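You operate a simulated robot arm through the tools that you are given. There is no shell and no other tool.

The job below is to be done with a simulated robot arm. You get a single attempt, and the scene is never put back.

## Task
Bend the track in the bender to the orange ticket's angle.
Fine: swing the lever back and free the bender knob again. Where these are worked on the way, their far stop is far enough and under half their travel is too little: bender knob.

Only the result counts: the job must be done as asked and must still hold three seconds after the hand-in. Knocking over, shifting, dropping, spilling or breaking anything else fails it.

## Robot
A 6-joint arm with a two-finger parallel gripper, fixed in place. Base frame: the origin is on the floor under the middle of its stand, x ahead of it, y to its left, z up; the work surface is at about z = 872. Units: mm, rad, N and s.
With the tool pointing down near the work surface it reaches from about 260 to 680 mm from the base axis. Its first joint turns from -1.152 to 1.152 rad. Payload 2.9 kg.
Tool frame: the origin (TCP) lies between the finger pads and is the grasp point; the fingertips stand 30 mm ahead of it; z points along the fingers, y is the line along which they close. The gripper opens to 110 mm. The fingers are 20 mm wide and 10 mm thick; the gripper's body (48 by 112 mm) begins 55 mm behind the TCP.
Orientation is told as [roll, pitch, yaw] about the base's x, y, z axes, in that order, counted from this pose: with the fingers straight down and closing along the base's y, the tool's x points along the base's -x, its y along +y and its z along -z.

## Interface
- The arm moves only by the tool nudge_tool. Its argument "series" is one flat list of numbers, 6 for each row, row after row: the shift along the base's x, y, z in mm, then the turn, a rotation vector about the base's x, y, z in degrees. In form: [dx, dy, dz, rx, ry, rz, dx, dy, dz, rx, ry, rz, ...]. A call has 1 to 20 rows; each row shifts and turns the commanded pose from where the row before left it. "gripper" is the opening, from 0 (shut) to 1 (fully open), set as the call begins (left out, the last holds). Rows are played at 5 a second. More than 50 mm and 0.15 rad between two rows, or a gripper value outside its range, and nothing of the call is played. A pose out of reach is approached as far as the arm can. The call stops where the force on the tool passes 40 N (or 10 N more than at its start, if that is more) or the arm is blocked; 0.2 s more then pass. The fingers move at their own pace (about 108 mm/s each) and stop on an object; they squeeze with about 24 N. The grip force told is the motor's: it shows also when the fingers shut on nothing. Time passes only in rows, and 0.2 s behind the last, so rows that do not move let the fingers close. It gives the time, the measured TCP pose, the force on the tool (base axes), the opening and the grip force at its end, in the units of the frame above (readings bear some noise), with the torque about the TCP (base axes, N m) and any sound that the robot's microphone picked up, and new pictures: "show" is both (left out), scene, wrist or none.
- Cameras (640 x 400 px; columns grow to the right, rows downward): "scene" is fixed at [83.5, 436.8, 1390.1]; the picture's right is [-0.71, -0.70, 0.00], its down [-0.36, 0.36, -0.86] and it looks along [0.61, -0.61, -0.51] (base axes); focal length 276 px, centre (320, 200). "wrist" rides on the gripper at [72, 17, -103] in the tool frame; the picture's right is [-0.23, 0.97, 0.00], its down [-0.76, -0.18, -0.62] and it looks along [-0.61, -0.14, 0.78] (tool axes); focal length 222 px, centre (320, 200). There is no depth. A picture from a camera that has moved, and an enlarged one, comes with that camera's place and axes in the base frame and with its lens.
- close_up(camera, box): a new picture of the part [left, top, right, bottom] of that camera's present view, enlarged. It takes no simulated time.
- hand_in(): hands the job in; it is judged then, once.

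Places have to be worked out from the pictures, the camera data and where the tool is seen. Open the gripper and draw the arm clear of the work before you hand the job in, unless the task says otherwise.

The tools are called after "Call:" as a command line: name --argument value ..., lists and objects as JSON in quotes. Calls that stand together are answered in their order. nudge_tool: Moves the arm, as the interface text tells. Its arguments: {"type":"object","properties":{"series":{"type":"array"},"gripper":{"type":"number"},"show":{"type":"string","enum":["both","scene","wrist","none"]}},"required":["series"]} The other tools are called the same way: close_up (camera, box) takes an enlarged picture of a part of a camera's view; hand_in () hands the job in.

At the start:

```text
time_s: 0.0
tcp_pos: [322.7, -214.6, 1279.6]
orientation: [0.002, -0.002, 0.0]
ft_force: [0.0, -0.2, 0.9]
wrist_torque: [0.0, 0.02, -0.02]
width: 109.7
finger_force: 0.0
```

scene: 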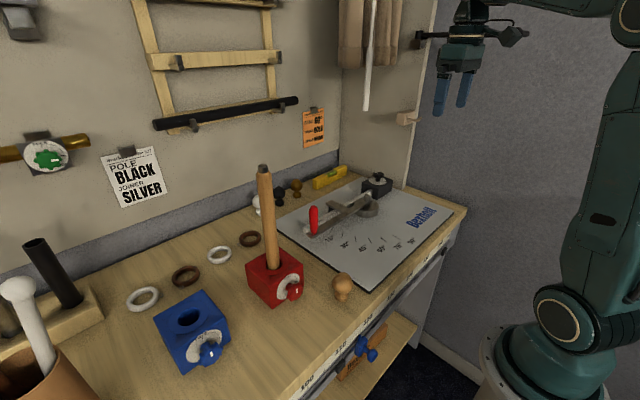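
wrist: 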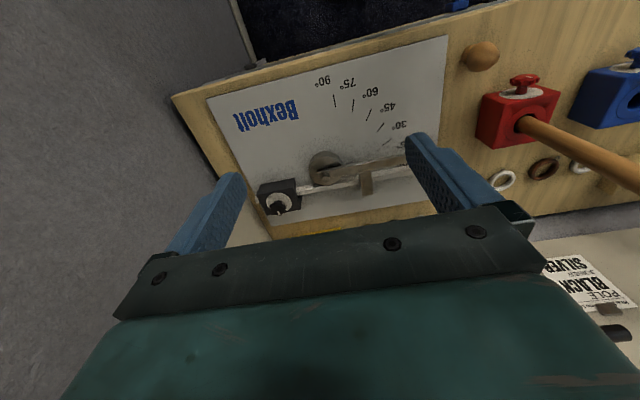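

I'll look at the orange ticket and the bender closely first.

Call:
close_up --camera "scene" --box '[290, 95, 340, 155]'

Call:
close_up --camera "scene" --box '[270, 160, 470, 290]'

Call:
close_up --camera "wrist" --box '[230, 50, 450, 230]'

Call:
close_up --camera "scene" --box '[300, 165, 400, 250]'

```text
6.67 times, centred on (315, 125) of scene
camera zoom: at [83.5, 436.8, 1390.1], right [-0.71, -0.7, 0.0], down [-0.36, 0.36, -0.86], along [0.61, -0.61, -0.51], focal length 1838 px, centre (353, 700)
```

zoom: 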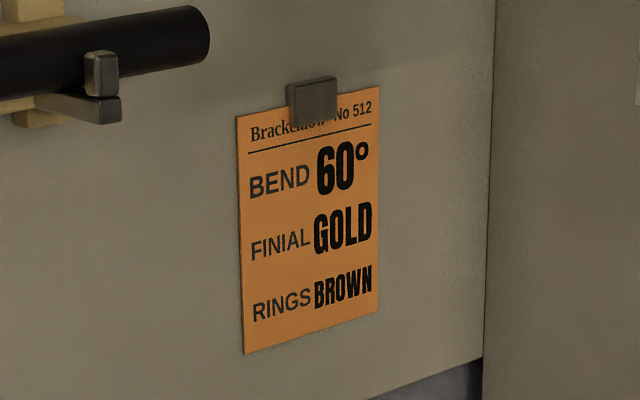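

```text
3.08 times, centred on (370, 225) of scene
camera zoom: at [83.5, 436.8, 1390.1], right [-0.71, -0.7, 0.0], down [-0.36, 0.36, -0.86], along [0.61, -0.61, -0.51], focal length 848 px, centre (166, 123)
```

zoom: 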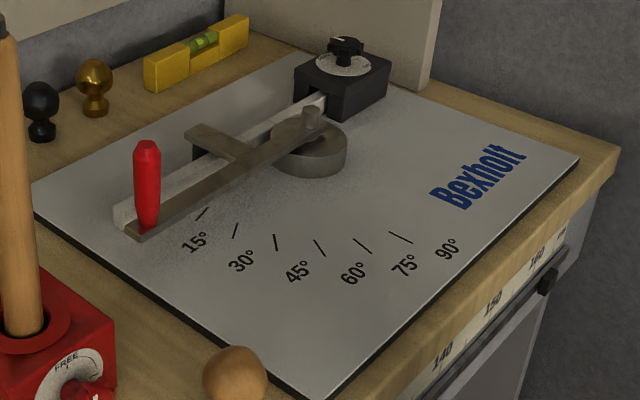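

```text
2.22 times, centred on (340, 140) of wrist
camera zoom: at [249.0, -197.9, 1383.6], right [0.23, 0.97, 0.0], down [0.76, -0.18, 0.62], along [0.61, -0.14, -0.78], focal length 494 px, centre (276, 333)
```

zoom: 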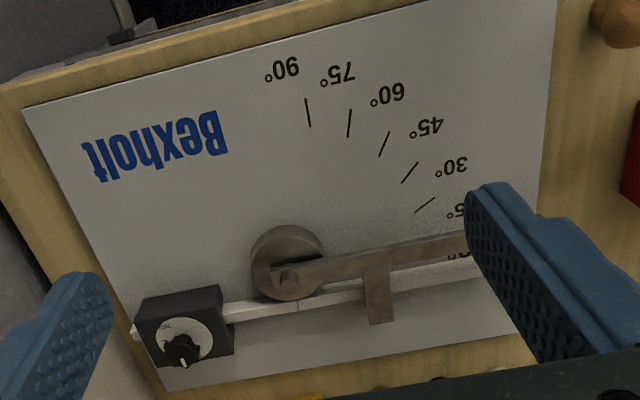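

```text
4.71 times, centred on (350, 208) of scene
camera zoom: at [83.5, 436.8, 1390.1], right [-0.71, -0.7, 0.0], down [-0.36, 0.36, -0.86], along [0.61, -0.61, -0.51], focal length 1297 px, centre (179, 165)
```

zoom: 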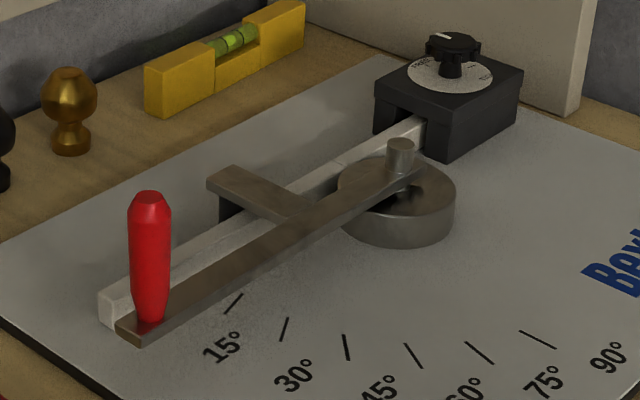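

The ticket says 60°. Now the knob's dial, from both cameras.

Call:
close_up --camera "scene" --box '[360, 165, 400, 190]'

Call:
close_up --camera "wrist" --box '[250, 170, 330, 220]'

Call:
close_up --camera "scene" --box '[270, 270, 310, 305]'

```text
16.00 times, centred on (380, 178) of scene
camera zoom: at [83.5, 436.8, 1390.1], right [-0.71, -0.7, 0.0], down [-0.36, 0.36, -0.86], along [0.61, -0.61, -0.51], focal length 4411 px, centre (-640, 560)
```

zoom: 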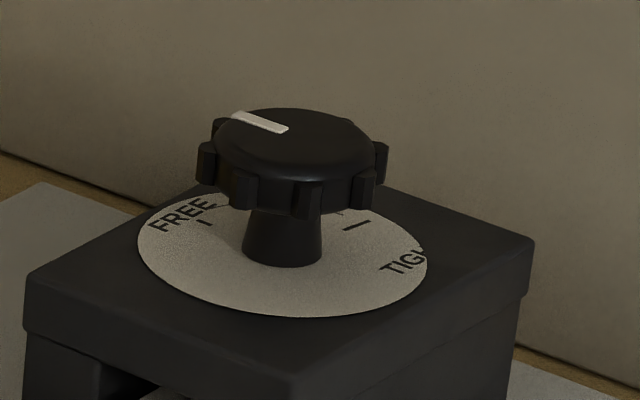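

```text
8.00 times, centred on (290, 195) of wrist
camera zoom: at [249.0, -197.9, 1383.6], right [0.23, 0.97, 0.0], down [0.76, -0.18, 0.62], along [0.61, -0.14, -0.78], focal length 1777 px, centre (560, 240)
```

zoom: 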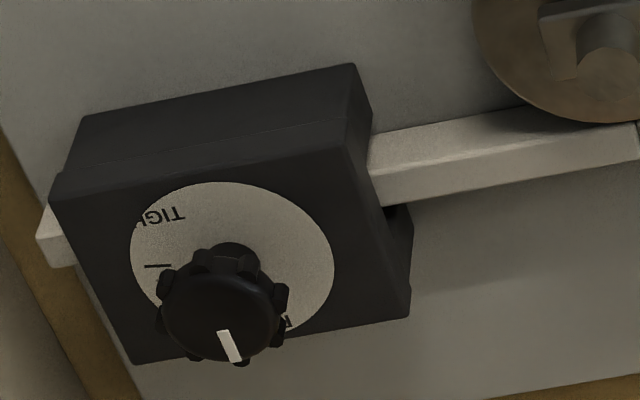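

```text
11.43 times, centred on (290, 288) of scene
camera zoom: at [83.5, 436.8, 1390.1], right [-0.71, -0.7, 0.0], down [-0.36, 0.36, -0.86], along [0.61, -0.61, -0.51], focal length 3151 px, centre (663, -800)
```

zoom: 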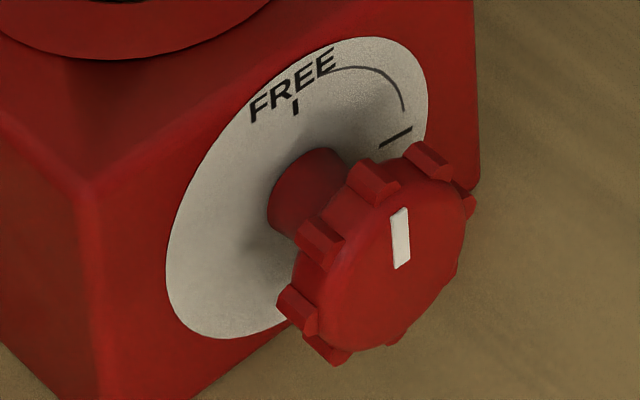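

The knob goes FREE→TIGHT clockwise by about 90°. I need to tell which tick belongs to which label, so I zoom on the scale.

Call:
close_up --camera "scene" --box '[315, 215, 425, 260]'

Call:
close_up --camera "wrist" --box '[300, 65, 420, 155]'

```text
5.82 times, centred on (370, 238) of scene
camera zoom: at [83.5, 436.8, 1390.1], right [-0.71, -0.7, 0.0], down [-0.36, 0.36, -0.86], along [0.61, -0.61, -0.51], focal length 1604 px, centre (29, -18)
```

zoom: 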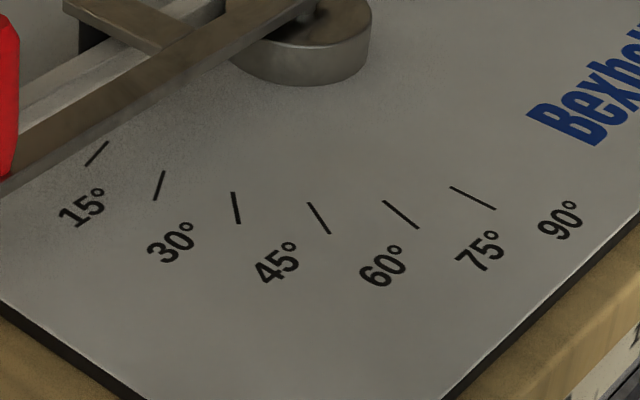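

```text
4.44 times, centred on (360, 110) of wrist
camera zoom: at [249.0, -197.9, 1383.6], right [0.23, 0.97, 0.0], down [0.76, -0.18, 0.62], along [0.61, -0.14, -0.78], focal length 987 px, centre (142, 600)
```

zoom: 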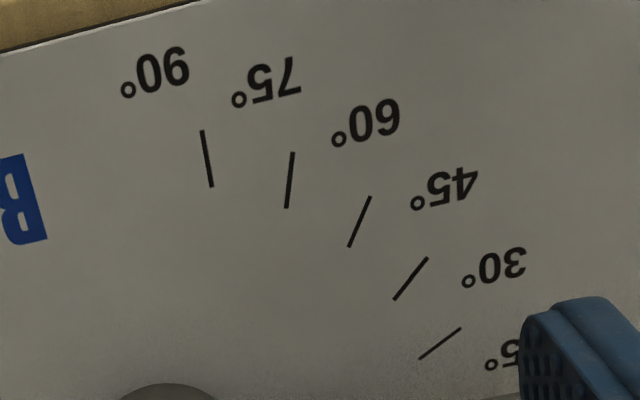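

The ticks turn out to lie under the track's own line (bent leg over its tick), with the lever pivot near (538,-248). Before reaching to the knob near the side panel I check what sticks out there.

Call:
close_up --camera "scene" --box '[330, 0, 480, 190]'

Call:
close_up --camera "wrist" --box '[160, 150, 330, 260]'

```text
2.11 times, centred on (405, 95) of scene
camera zoom: at [83.5, 436.8, 1390.1], right [-0.71, -0.7, 0.0], down [-0.36, 0.36, -0.86], along [0.61, -0.61, -0.51], focal length 580 px, centre (141, 421)
```

zoom: 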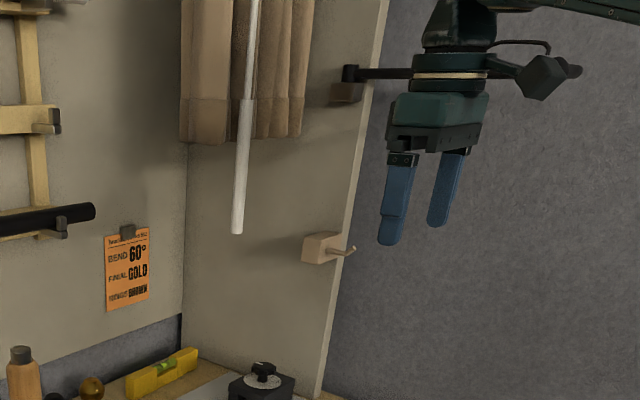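

```text
3.64 times, centred on (245, 205) of wrist
camera zoom: at [249.0, -197.9, 1383.6], right [0.23, 0.97, 0.0], down [0.76, -0.18, 0.62], along [0.61, -0.14, -0.78], focal length 808 px, centre (593, 182)
```

zoom: 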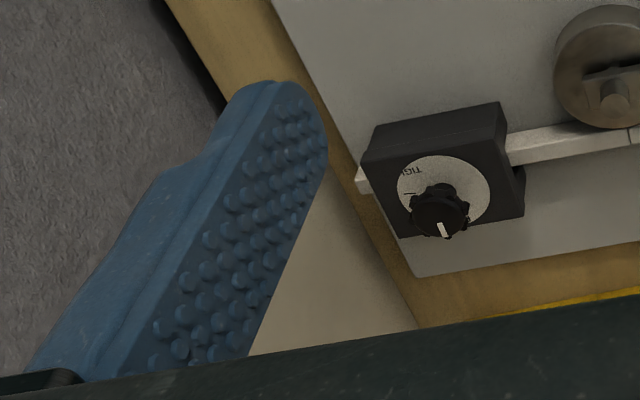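

The panel by the knob carries a wooden peg block around z≈1137, so I'll approach with the camera side turned away from the panel. First a high move toward above the knob (about (596,-393)) with −60° yaw.

Call:
nudge_tool --series '[30, -20, -20, 0, 0, -7.5, 30, -20, -20, 0, 0, -7.5, 30, -20, -20, 0, 0, -7.5, 30, -20, -20, 0, 0, -7.5, 30, -20, -20, 0, 0, -7.5, 30, -20, -20, 0, 0, -7.5, 30, -20, -20, 0, 0, -7.5, 30, -20, -20, 0, 0, -7.5]' --gripper 1

```text
time_s: 1.8
tcp_pos: [522.2, -342.2, 1132.8]
orientation: [0.001, -0.003, -1.016]
ft_force: [0.5, 0.0, 0.7]
wrist_torque: [-0.03, -0.02, 0.0]
width: 110.2
finger_force: 0.0
out of reach, approached as far as the arm can: row 7, 8
camera wrist: at [497.0, -272.4, 1236.9], right [0.95, 0.32, 0.0], down [0.25, -0.74, 0.62], along [0.2, -0.59, -0.78], focal length 222 px, centre (320, 200)
```

scene: 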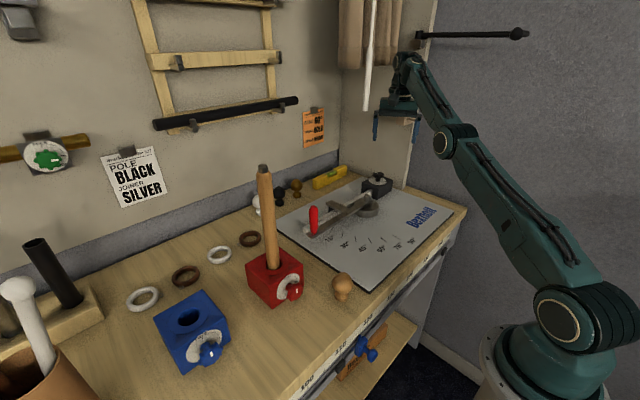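
wrist: 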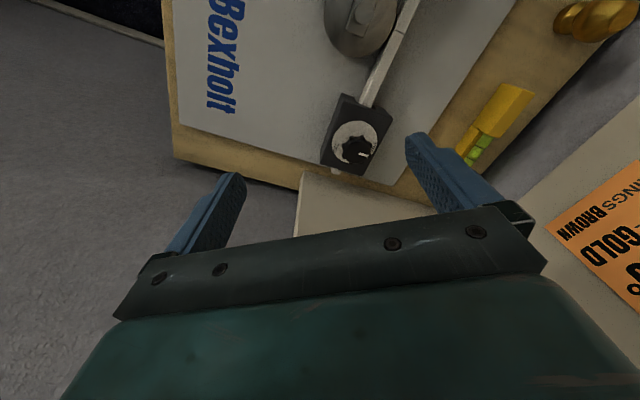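

Vertical reach stops at about 624 mm radius up here, so the knob (~714 mm out) will need an outward tilt. I zoom on the knob in the wrist view to refine its position.

Call:
close_up --camera "wrist" --box '[310, 85, 400, 185]'

Call:
close_up --camera "scene" --box '[350, 20, 470, 200]'

```text
4.00 times, centred on (355, 135) of wrist
camera zoom: at [497.0, -272.4, 1236.9], right [0.95, 0.32, 0.0], down [0.25, -0.74, 0.62], along [0.2, -0.59, -0.78], focal length 888 px, centre (180, 460)
```

zoom: 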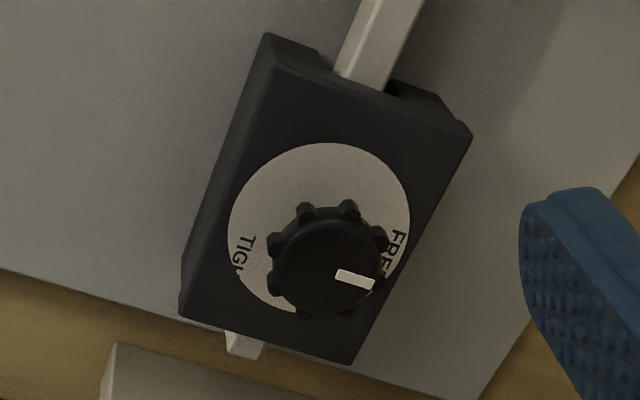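

```text
2.22 times, centred on (410, 110) of scene
camera zoom: at [83.5, 436.8, 1390.1], right [-0.71, -0.7, 0.0], down [-0.36, 0.36, -0.86], along [0.61, -0.61, -0.51], focal length 613 px, centre (120, 400)
```

zoom: 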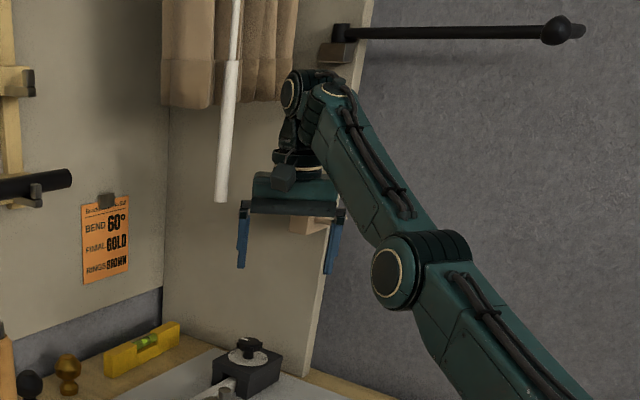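

Knob axis triangulates to about (594.5, -392.5), top z≈943, dial plate z≈914. I back off a little while yawing, to see where the commanded pose stands after the out-of-reach rows.

Call:
nudge_tool --series '[-20, 12, 0, 0, 0, 8, -20, 12, 0, 0, 0, 8, -20, 12, 0, 0, 0, 8, -20, 12, 0, 0, 0, 8, 0, 0, 0, 0, 0, 8, 0, 0, 0, 0, 0, 8, 0, 0, 0, 0, 0, 7]' --gripper 0.7 --show "none"

```text
time_s: 2.6
tcp_pos: [508.1, -341.0, 1160.5]
orientation: [0.004, -0.009, -0.685]
ft_force: [2.6, -2.5, -4.3]
wrist_torque: [0.04, 0.05, -0.03]
width: 76.8
finger_force: 0.1
out of reach, approached as far as the arm can: row 1, 2, 3
stopped in row 3: the force on the tool passed its limit at 72 N (the readings are from after the stop); the commanded pose is now the measured one
```

A force spike stopped the move; I look before doing anything else.

Call:
nudge_tool --series '[0, 0, 0, 0, 0, 0]'

Call:
close_up --camera "scene" --box '[340, 10, 480, 200]'

```text
time_s: 3.0
tcp_pos: [508.3, -338.8, 1161.2]
orientation: [0.003, -0.009, -0.685]
ft_force: [3.2, -2.4, -5.2]
wrist_torque: [-0.18, 0.13, -0.15]
width: 77.0
finger_force: 0.1
camera wrist: at [460.8, -281.1, 1265.3], right [0.79, 0.61, 0.0], down [0.47, -0.62, 0.63], along [0.39, -0.5, -0.78], focal length 222 px, centre (320, 200)
```

scene: 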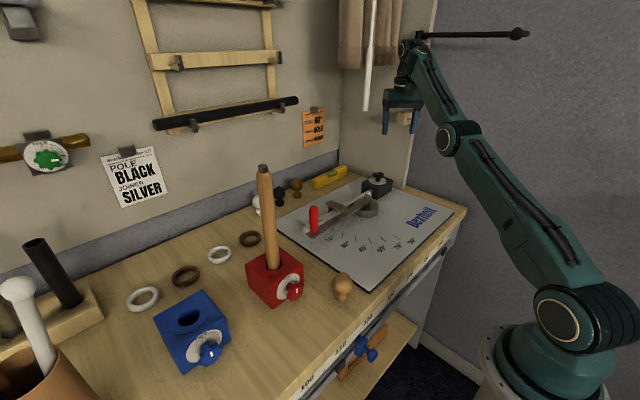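
wrist: 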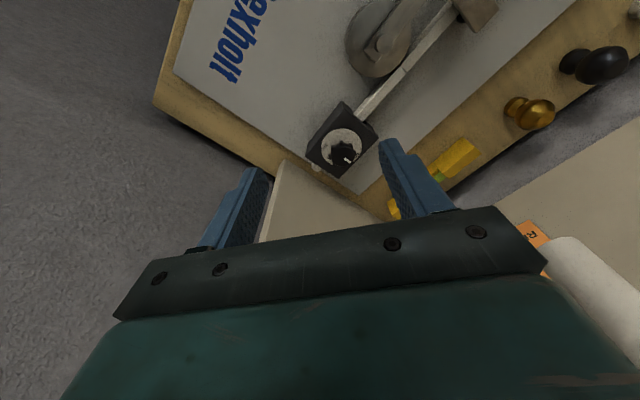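

```text
2.11 times, centred on (410, 105) of scene
camera zoom: at [83.5, 436.8, 1390.1], right [-0.71, -0.7, 0.0], down [-0.36, 0.36, -0.86], along [0.61, -0.61, -0.51], focal length 580 px, centre (130, 400)
```

zoom: 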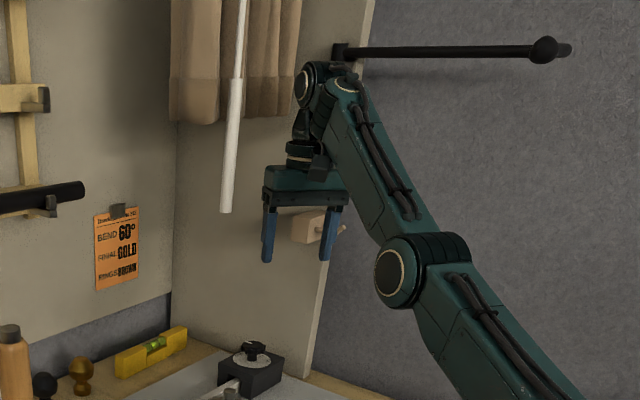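

The white hanging wand triangulates to about (598,-277) with its tip at z≈1195, close to the hand; it and the rod appear unmoved. I retreat straight back from both and check that the force clears.

Call:
nudge_tool --series '[-10, 0, 0, 0, 0, 0, -15, 0, 0, 0, 0, 0, -20, 0, 0, 0, 0, 0, -20, 0, 0, 0, 0, 0, 0, 0, 0, 0, 0, 0, 0, 0, 0, 0, 0, 0]'

```text
time_s: 3.5
tcp_pos: [504.2, -346.3, 1164.9]
orientation: [0.007, -0.014, -0.697]
ft_force: [9.5, -0.9, -10.7]
wrist_torque: [-0.58, 0.52, -0.55]
width: 76.9
finger_force: 0.1
out of reach, approached as far as the arm can: row 1, 2
stopped in row 2: the force on the tool passed its limit at 46 N (the readings are from after the stop); the commanded pose is now the measured one
camera wrist: at [456.5, -285.8, 1268.3], right [0.8, 0.6, 0.01], down [0.46, -0.62, 0.63], along [0.38, -0.5, -0.77], focal length 222 px, centre (320, 200)
```

scene: 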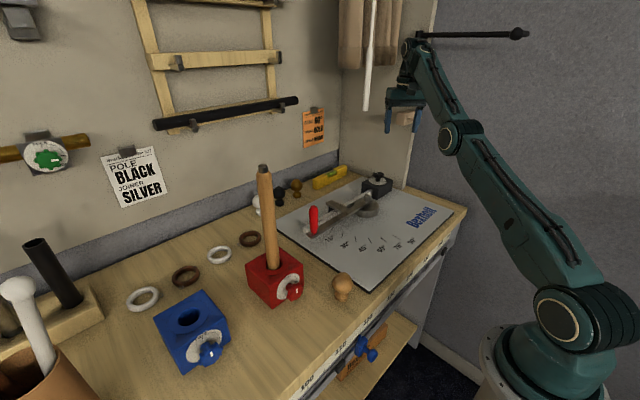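
wrist: 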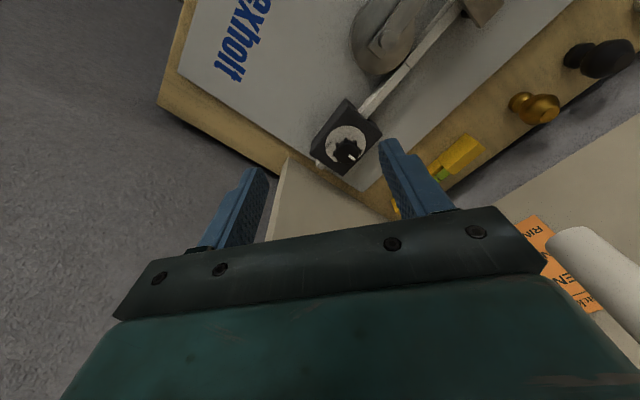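

The torque line of that contact passes exactly through the wrist camera, so it's the camera housing touching the robot's own forearm (nothing else). I yaw the camera away from the forearm and come lower/closer.

Call:
nudge_tool --series '[0, 0, -5, 0, 0, -8, -10, 6, -10, 0, 0, -8, -15, 9, -20, 0, 0, -8, -15, 9, -20, 0, 0, 0, 0, 0, 0, 0, 0, 0]'

```text
time_s: 4.7
tcp_pos: [499.3, -345.0, 1151.5]
orientation: [0.001, -0.01, -1.114]
ft_force: [0.2, 0.5, -0.3]
wrist_torque: [-0.03, -0.01, 0.0]
width: 76.7
finger_force: 0.1
out of reach, approached as far as the arm can: row 1, 2, 3, 4
camera wrist: at [479.6, -271.4, 1254.5], right [0.97, 0.22, 0.0], down [0.17, -0.76, 0.63], along [0.14, -0.62, -0.78], focal length 222 px, centre (320, 200)
```

scene: 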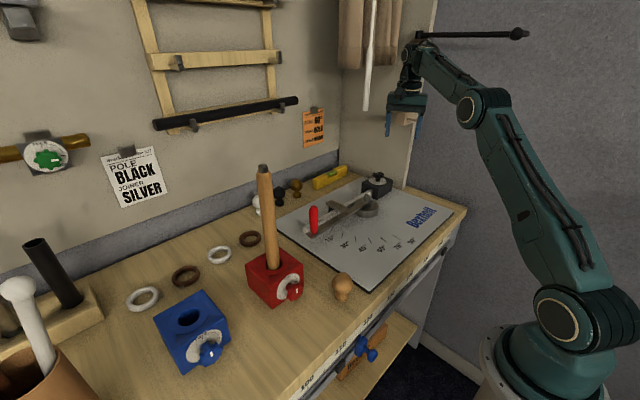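
wrist: 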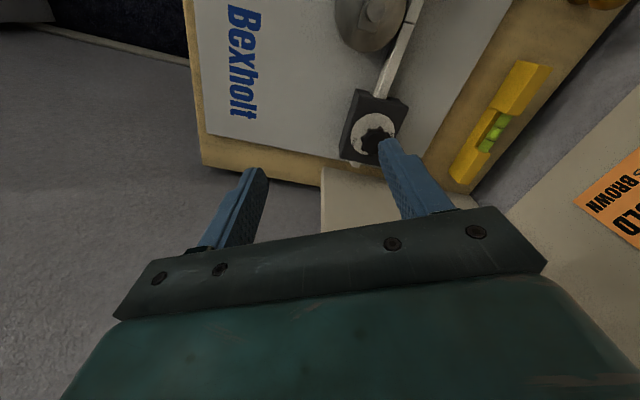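

Force is clear now. I wait with still rows to see where the arm settles relative to the commanded pose.

Call:
nudge_tool --series '[0, 0, 0, 0, 0, 0, 0, 0, 0, 0, 0, 0]' --show "none"

```text
time_s: 5.3
tcp_pos: [497.7, -345.1, 1151.1]
orientation: [-0.001, -0.009, -1.113]
ft_force: [0.8, 0.4, 0.2]
wrist_torque: [-0.04, 0.03, 0.02]
width: 76.9
finger_force: 0.0
```

Settled at (498,-345,1151). I come further inward and down to regain dexterity and check tracking.

Call:
nudge_tool --series '[-15, 10, -10, 0, 0, 0, -15, 10, -10, 0, 0, 0, -15, 10, -10, 0, 0, 0, -15, 10, -10, 0, 0, 0, 0, 0, 0, 0, 0, 0]' --show "scene"

```text
time_s: 6.5
tcp_pos: [426.3, -297.5, 1099.9]
orientation: [0.006, -0.01, -1.113]
ft_force: [-0.2, -0.2, 0.3]
wrist_torque: [0.01, -0.02, 0.02]
width: 76.8
finger_force: 0.1
```

scene: 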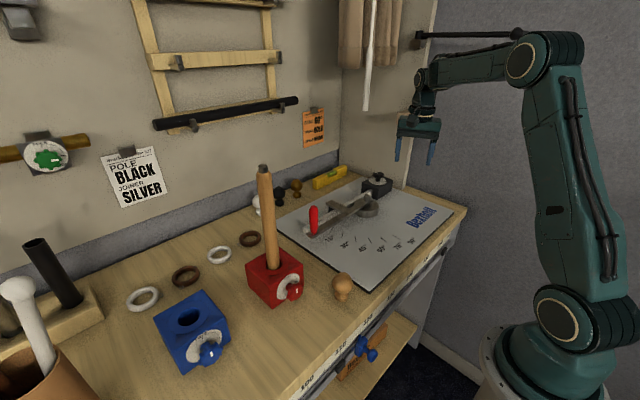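

Elbow is now up and tracking fine. Next I yaw to about −5° and tilt the fingers 25° outward while coming to around (480,-330,1040).

Call:
nudge_tool --series '[6.75, -4, -7.5, 0, 0, 7.35, 6.75, -4, -7.5, 0, 0, 7.35, 6.75, -4, -7.5, 0, 0, 7.35, 6.75, -4, -7.5, 0, 0, 7.35, 6.75, -4, -7.5, 0, 0, 7.35, 6.75, -4, -7.5, 0, 0, 7.35, 6.75, -4, -7.5, 0, 0, 7.35, 6.75, -4, -7.5, 0, 0, 7.35, 0, 0, 0, -0.54, -6.23, 0, 0, 0, 0, -0.54, -6.23, 0, 0, 0, 0, -0.54, -6.23, 0, 0, 0, 0, -0.54, -6.23, 0]'

```text
time_s: 9.1
tcp_pos: [483.1, -330.7, 1041.8]
orientation: [0.006, -0.448, -0.09]
ft_force: [0.1, 0.6, 0.5]
wrist_torque: [0.0, -0.02, 0.0]
width: 77.0
finger_force: 0.1
camera wrist: at [372.9, -304.3, 1104.2], right [0.29, 0.95, 0.1], down [0.4, -0.22, 0.89], along [0.87, -0.22, -0.44], focal length 222 px, centre (320, 200)
```

scene: 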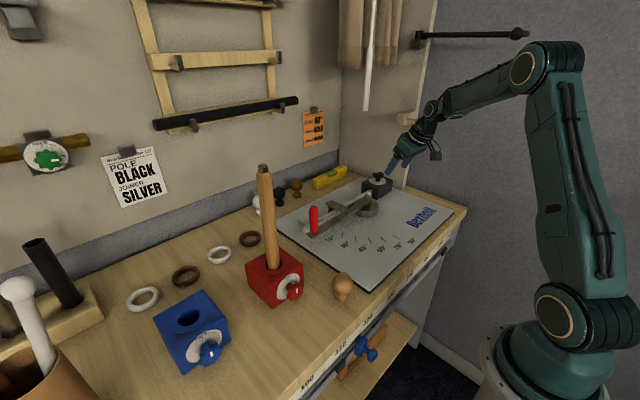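
wrist: 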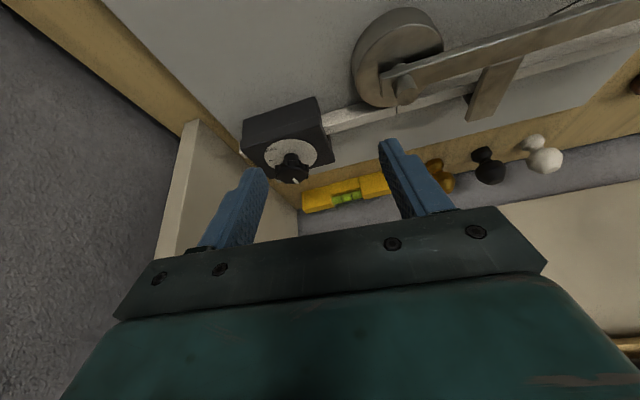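

Tilt works well. I move on to hover over the knob at TCP (588,-392,1000).

Call:
nudge_tool --series '[26, -15.3, -10.5, 0, 0, 0, 26, -15.3, -10.5, 0, 0, 0, 26, -15.3, -10.5, 0, 0, 0, 26, -15.3, -10.5, 0, 0, 0, 0, 0, 0, 0, 0, 0]'

```text
time_s: 10.3
tcp_pos: [584.4, -390.9, 998.3]
orientation: [0.006, -0.446, -0.087]
ft_force: [1.0, 0.1, 0.1]
wrist_torque: [-0.01, -0.01, -0.03]
width: 76.7
finger_force: 0.0
camera wrist: at [474.9, -365.8, 1061.0], right [0.29, 0.95, 0.1], down [0.4, -0.22, 0.89], along [0.87, -0.21, -0.44], focal length 222 px, centre (320, 200)
```

scene: 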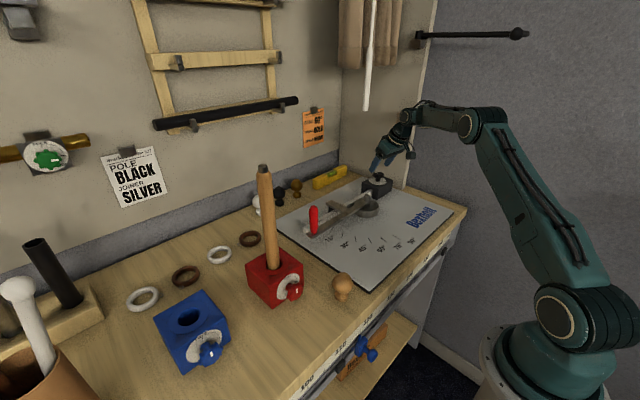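
wrist: 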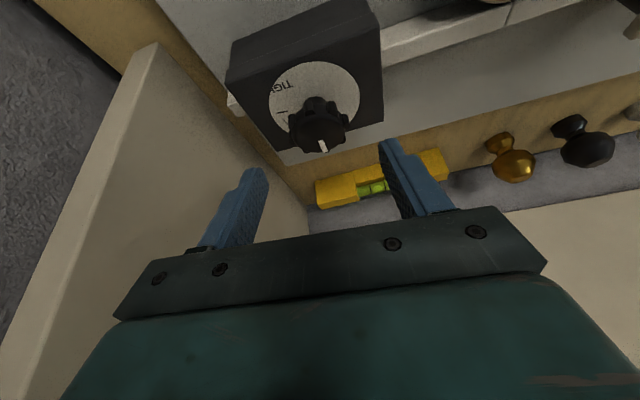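

In reach. I zoom in the wrist view to refine the knob centre against the finger mid-plane.

Call:
close_up --camera "wrist" --box '[220, 50, 420, 220]'

Call:
close_up --camera "scene" --box '[350, 110, 430, 200]'

```text
2.35 times, centred on (320, 135) of wrist
camera zoom: at [474.9, -365.8, 1061.0], right [0.29, 0.95, 0.1], down [0.4, -0.22, 0.89], along [0.87, -0.21, -0.44], focal length 523 px, centre (320, 353)
```

zoom: 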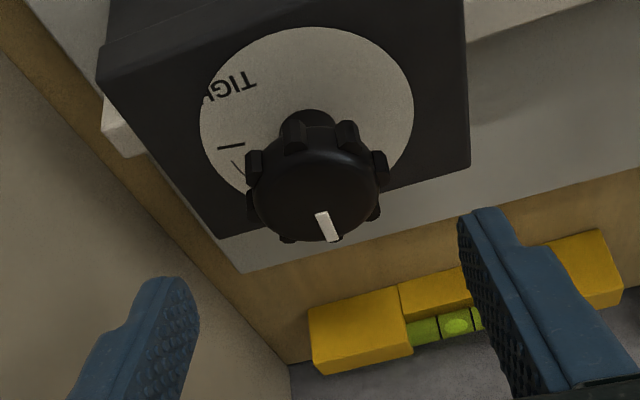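

```text
4.44 times, centred on (390, 155) of scene
camera zoom: at [83.5, 436.8, 1390.1], right [-0.71, -0.7, 0.0], down [-0.36, 0.36, -0.86], along [0.61, -0.61, -0.51], focal length 1225 px, centre (9, 400)
```

zoom: 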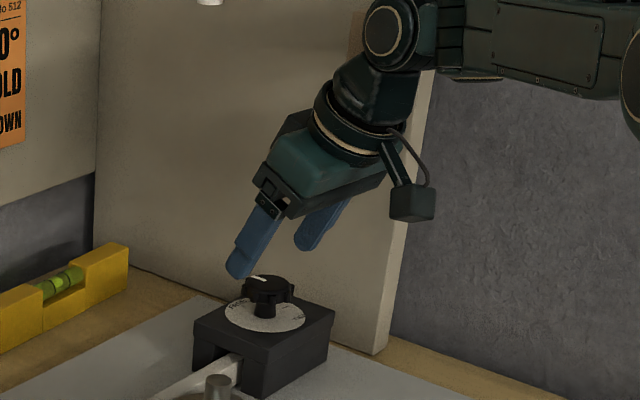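

The knob is centred between the fingers laterally (y≈-391.5) and its axis x≈597. I descend to TCP z≈950.

Call:
nudge_tool --series '[1.5, 0, -12, 0, 0, 0, 1.5, 0, -12, 0, 0, 0, 1.5, 0, -12, 0, 0, 0, 1.5, 0, -12, 0, 0, 0, 0, 0, 0, 0, 0, 0]'

Call:
close_up --camera "wrist" --box '[220, 50, 420, 220]'

Call:
close_up --camera "scene" --box '[350, 140, 410, 200]'

```text
time_s: 11.5
tcp_pos: [591.1, -391.8, 953.8]
orientation: [0.001, -0.452, -0.087]
ft_force: [-12.3, 5.9, 20.8]
wrist_torque: [-0.69, 0.35, -0.44]
width: 74.8
finger_force: 0.1
camera wrist: at [482.2, -365.3, 1015.6], right [0.29, 0.95, 0.1], down [0.4, -0.21, 0.89], along [0.87, -0.22, -0.44], focal length 222 px, centre (320, 200)
```

scene: 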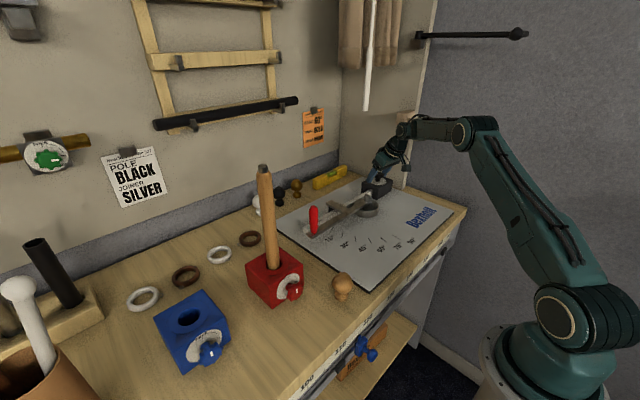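
wrist: 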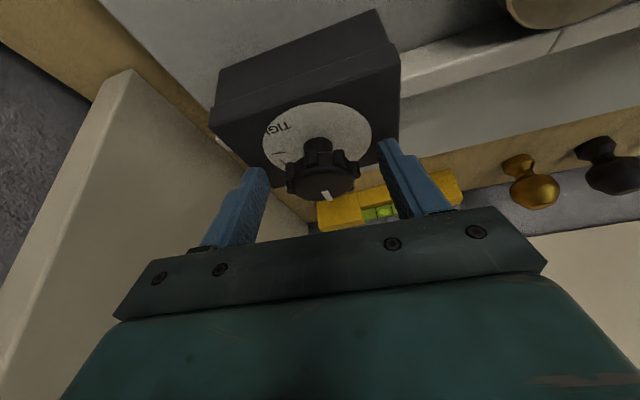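

```text
2.35 times, centred on (320, 135) of wrist
camera zoom: at [482.2, -365.3, 1015.6], right [0.29, 0.95, 0.1], down [0.4, -0.21, 0.89], along [0.87, -0.22, -0.44], focal length 523 px, centre (320, 353)
```

zoom: 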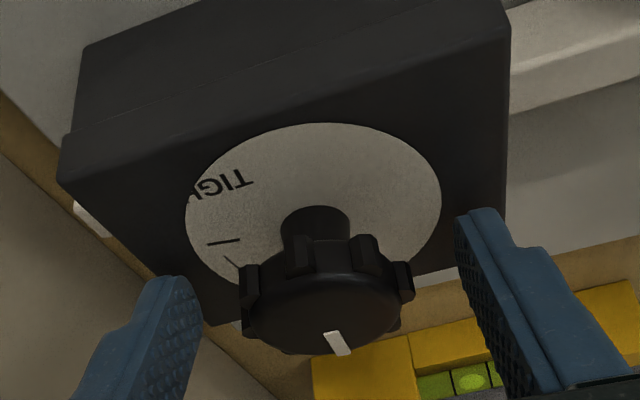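

```text
6.67 times, centred on (380, 170) of scene
camera zoom: at [82.8, 437.2, 1390.0], right [-0.71, -0.7, 0.0], down [-0.36, 0.36, -0.86], along [0.61, -0.61, -0.51], focal length 1838 px, centre (-80, 400)
```

zoom: 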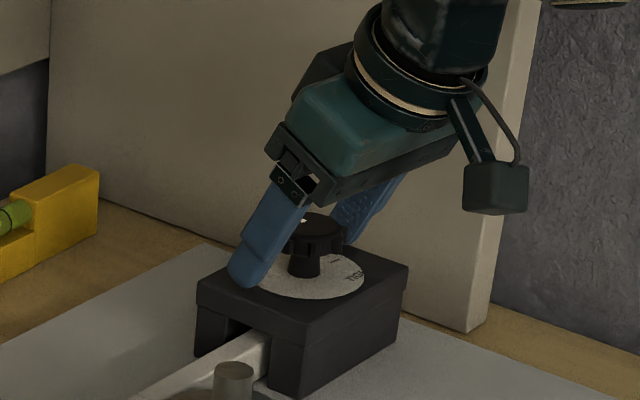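

Fingertips are touching the block top (about 21 N up) — the block is slightly higher than I judged. I raise by 5 mm and re-check.

Call:
nudge_tool --series '[0, 0, 3, 0, 0, 0, 0, 0, 3, 0, 0, 0, 0, 0, 0, 0, 0, 0]' --show "wrist"

Call:
close_up --camera "scene" --box '[350, 140, 410, 200]'

```text
time_s: 12.3
tcp_pos: [593.1, -390.0, 954.3]
orientation: [0.007, -0.445, -0.087]
ft_force: [0.0, -0.4, -0.2]
wrist_torque: [0.02, -0.01, -0.01]
width: 77.2
finger_force: 0.1
camera wrist: at [482.9, -365.0, 1017.0], right [0.29, 0.95, 0.1], down [0.4, -0.22, 0.89], along [0.87, -0.21, -0.45], focal length 222 px, centre (320, 200)
```

wrist: 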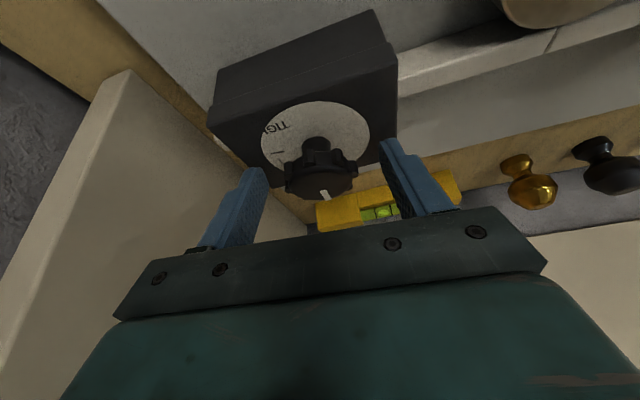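

```text
6.67 times, centred on (380, 170) of scene
camera zoom: at [83.5, 436.8, 1390.1], right [-0.71, -0.7, 0.0], down [-0.36, 0.36, -0.86], along [0.61, -0.61, -0.51], focal length 1838 px, centre (-80, 400)
```

zoom: 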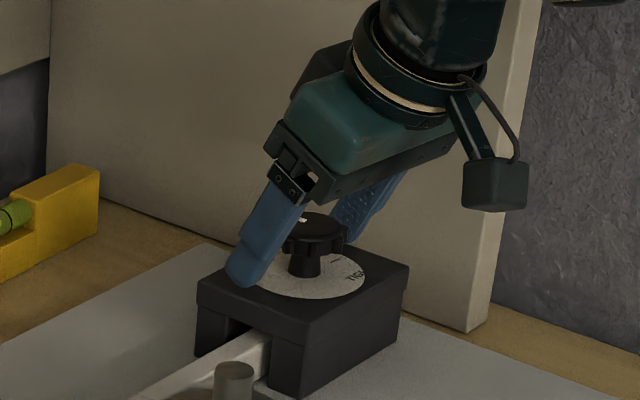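

Free of contact at z≈954. Now I close on the knob.

Call:
nudge_tool --series '[-2, 0, 0, 0, 0, 0, 0, 0, 0, 0, 0, 0, 0, 0, 0, 0, 0, 0, 0, 0, 0, 0, 0, 0]' --gripper 0

Call:
close_up --camera "wrist" --box '[220, 50, 420, 220]'

Call:
close_up --camera "scene" --box '[350, 140, 410, 200]'

```text
time_s: 13.3
tcp_pos: [590.9, -389.9, 954.9]
orientation: [0.006, -0.447, -0.085]
ft_force: [8.9, 9.6, -6.3]
wrist_torque: [-0.21, -0.22, -0.07]
width: 37.5
finger_force: 44.6
camera wrist: at [481.3, -364.4, 1018.1], right [0.28, 0.95, 0.1], down [0.4, -0.22, 0.89], along [0.87, -0.21, -0.44], focal length 222 px, centre (320, 200)
```

scene: 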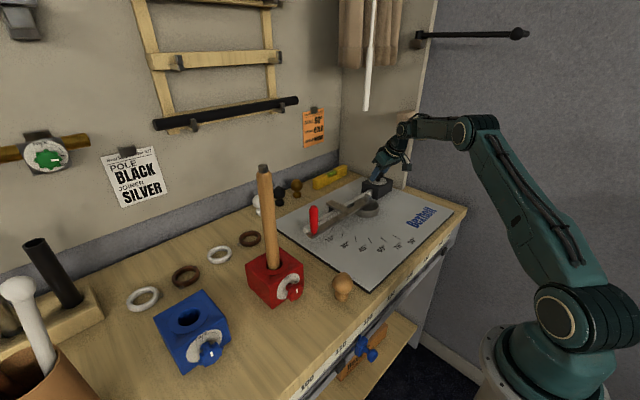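
wrist: 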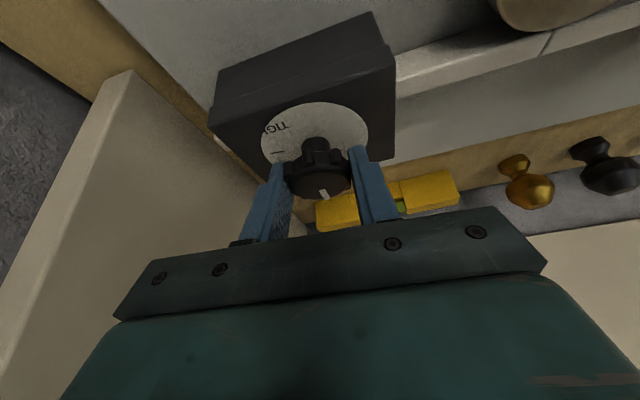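

```text
2.35 times, centred on (320, 135) of wrist
camera zoom: at [481.3, -364.4, 1018.1], right [0.28, 0.95, 0.1], down [0.4, -0.22, 0.89], along [0.87, -0.21, -0.44], focal length 523 px, centre (320, 353)
```

zoom: 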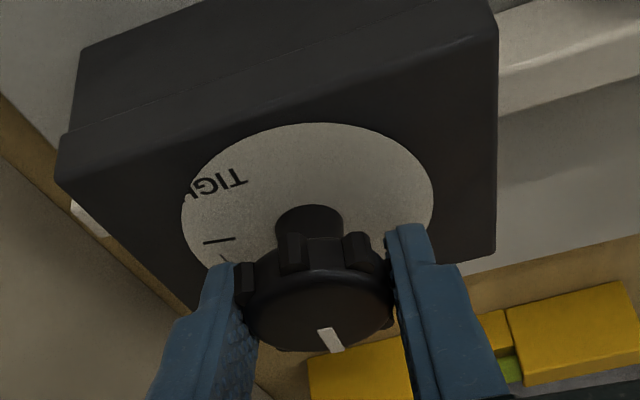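

```text
6.67 times, centred on (380, 170) of scene
camera zoom: at [83.9, 437.0, 1390.0], right [-0.71, -0.7, 0.0], down [-0.36, 0.36, -0.86], along [0.61, -0.61, -0.51], focal length 1838 px, centre (-80, 400)
```

zoom: 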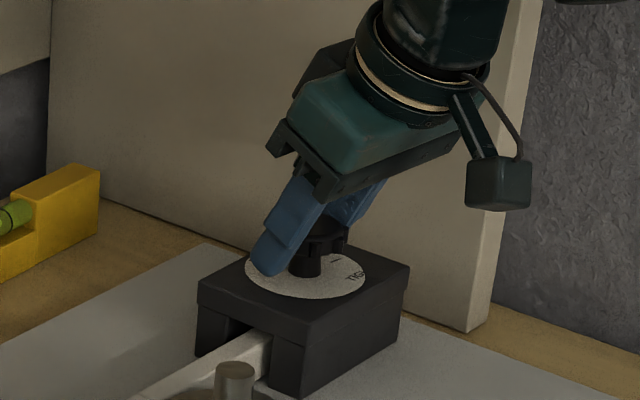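

Knob is gripped (width 37.5). I turn it clockwise 30° about its axis and check that it follows.

Call:
nudge_tool --series '[0.11, 0.44, 0, 0, 0, -5, 0.16, 0.43, 0, 0, 0, -5, 0.19, 0.42, 0, 0, 0, -5, 0.22, 0.39, 0, 0, 0, -5, 0.26, 0.38, 0, 0, 0, -5, 0.29, 0.35, 0, 0, 0, -5]'

Call:
close_up --camera "wrist" --box '[220, 50, 420, 220]'

Call:
close_up --camera "scene" --box '[350, 140, 410, 200]'

```text
time_s: 14.7
tcp_pos: [591.0, -388.9, 954.2]
orientation: [0.003, -0.441, -0.613]
ft_force: [-6.5, 10.5, -12.3]
wrist_torque: [-0.48, -0.47, 0.01]
width: 37.8
finger_force: 45.1
camera wrist: at [509.7, -312.2, 1018.7], right [0.73, 0.68, 0.1], down [0.24, -0.39, 0.89], along [0.64, -0.62, -0.45], focal length 222 px, centre (320, 200)
```

scene: 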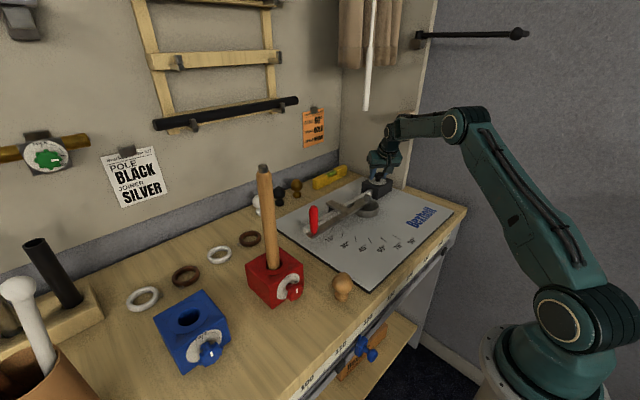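
wrist: 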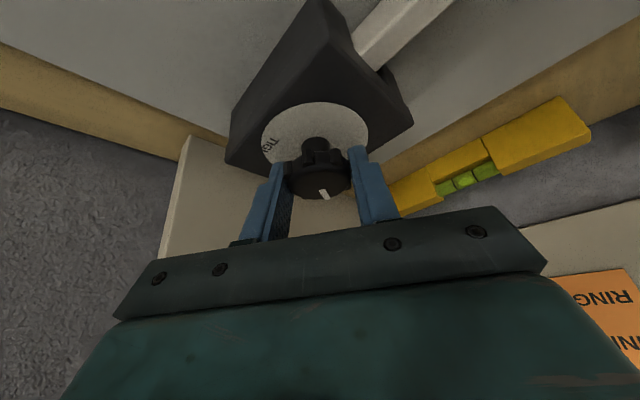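

```text
2.35 times, centred on (320, 135) of wrist
camera zoom: at [509.7, -312.2, 1018.7], right [0.73, 0.68, 0.1], down [0.24, -0.39, 0.89], along [0.64, -0.62, -0.45], focal length 523 px, centre (320, 353)
```

zoom: 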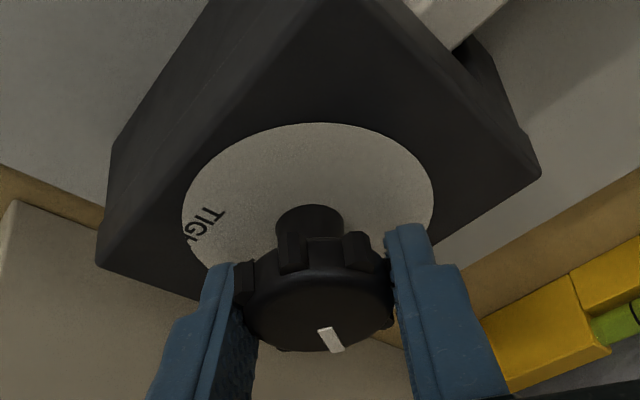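

```text
6.67 times, centred on (380, 170) of scene
camera zoom: at [83.6, 437.0, 1390.0], right [-0.71, -0.7, 0.0], down [-0.36, 0.36, -0.86], along [0.61, -0.61, -0.51], focal length 1838 px, centre (-80, 400)
```

zoom: 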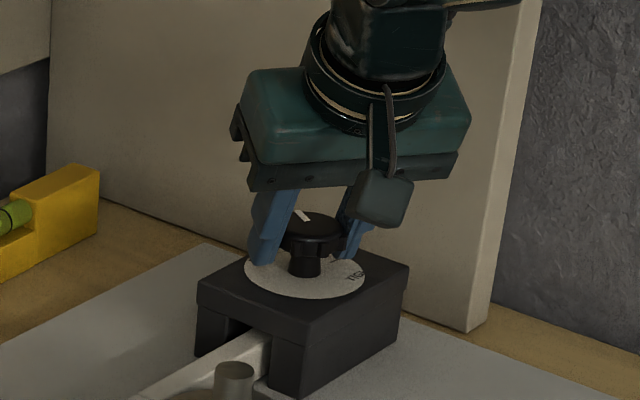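

The knob follows the grip. I continue 20° more (to yaw ≈ −55°, staying clear of the hanging wand), then I'll regrip for the rest.

Call:
nudge_tool --series '[0.32, 0.32, 0, 0, 0, -5, 0.35, 0.29, 0, 0, 0, -5, 0.37, 0.27, 0, 0, 0, -5, 0.4, 0.23, 0, 0, 0, -5, 0, 0, 0, 0, 0, 0]'

Call:
close_up --camera "scene" --box '[350, 90, 430, 200]'

```text
time_s: 15.9
tcp_pos: [592.2, -387.0, 955.5]
orientation: [0.002, -0.441, -0.963]
ft_force: [-15.6, 3.4, -11.0]
wrist_torque: [0.03, 0.3, -0.02]
width: 37.8
finger_force: 45.2
camera wrist: at [541.5, -288.9, 1018.7], right [0.92, 0.39, 0.1], down [0.09, -0.45, 0.89], along [0.39, -0.8, -0.45], focal length 222 px, centre (320, 200)
```

scene: 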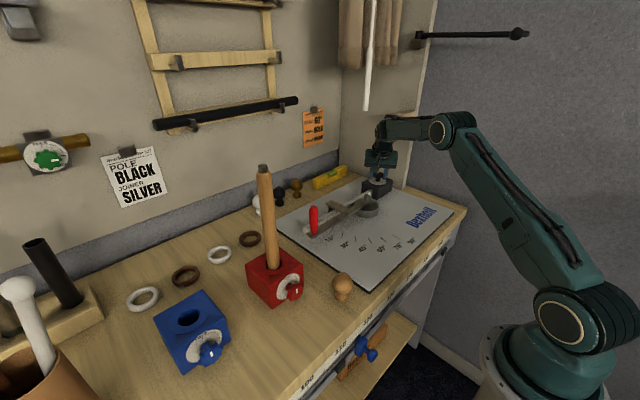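
wrist: 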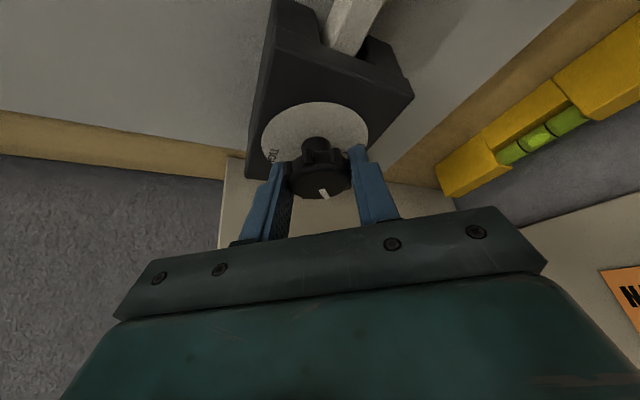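

```text
3.64 times, centred on (390, 145) of scene
camera zoom: at [83.3, 436.8, 1390.1], right [-0.71, -0.7, 0.0], down [-0.36, 0.36, -0.86], along [0.61, -0.61, -0.51], focal length 1002 px, centre (66, 400)
```

zoom: 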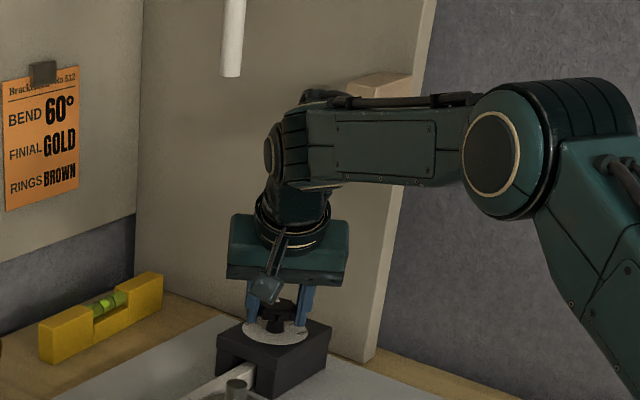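

The wrist passes well below the wand tip in this view (~30 mm gap), so I continue the stroke another 25° slowly.

Call:
nudge_tool --series '[0, 0.2, 0, 0, 0, -5, 0, 0.16, 0, 0, 0, -5, 0, 0.12, 0, 0, 0, -5, 0, 0.08, 0, 0, 0, -5, 0, 0.04, 0, 0, 0, -5]'

Call:
close_up --camera "scene" --box '[350, 90, 430, 200]'

```text
time_s: 17.1
tcp_pos: [592.5, -388.0, 955.5]
orientation: [0.003, -0.447, -1.4]
ft_force: [-9.1, -8.6, -13.4]
wrist_torque: [0.05, 0.28, -0.02]
width: 37.1
finger_force: 44.8
camera wrist: at [588.7, -276.8, 1018.2], right [0.99, -0.03, 0.1], down [-0.11, -0.44, 0.89], along [0.01, -0.9, -0.44], focal length 222 px, centre (320, 200)
```

scene: 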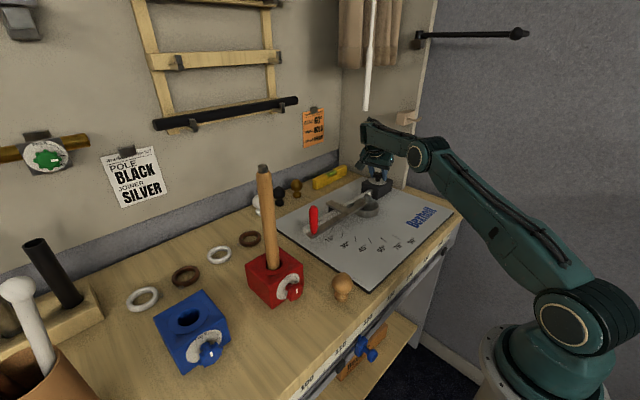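
wrist: 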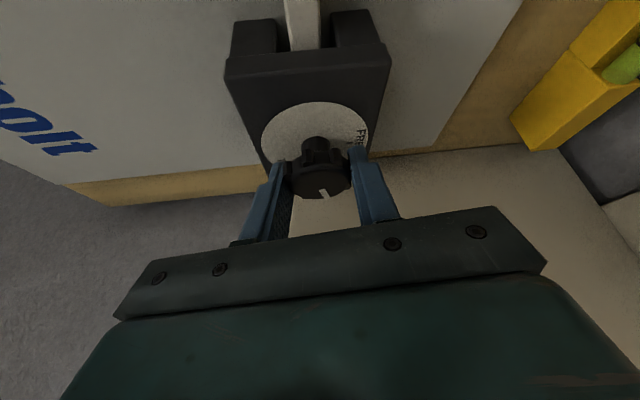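

```text
3.64 times, centred on (390, 145) of scene
camera zoom: at [83.5, 436.4, 1390.2], right [-0.71, -0.7, 0.0], down [-0.36, 0.36, -0.86], along [0.61, -0.61, -0.51], focal length 1002 px, centre (66, 400)
```

zoom: 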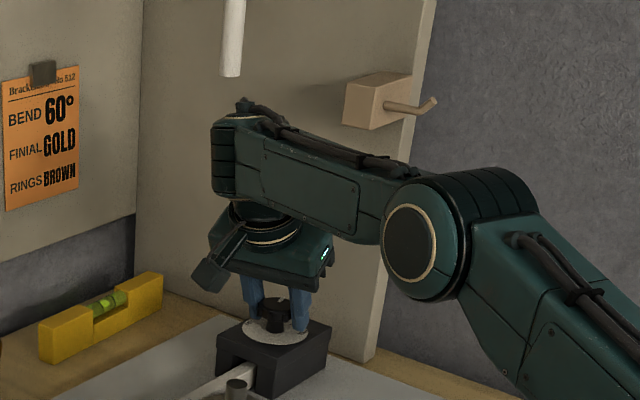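

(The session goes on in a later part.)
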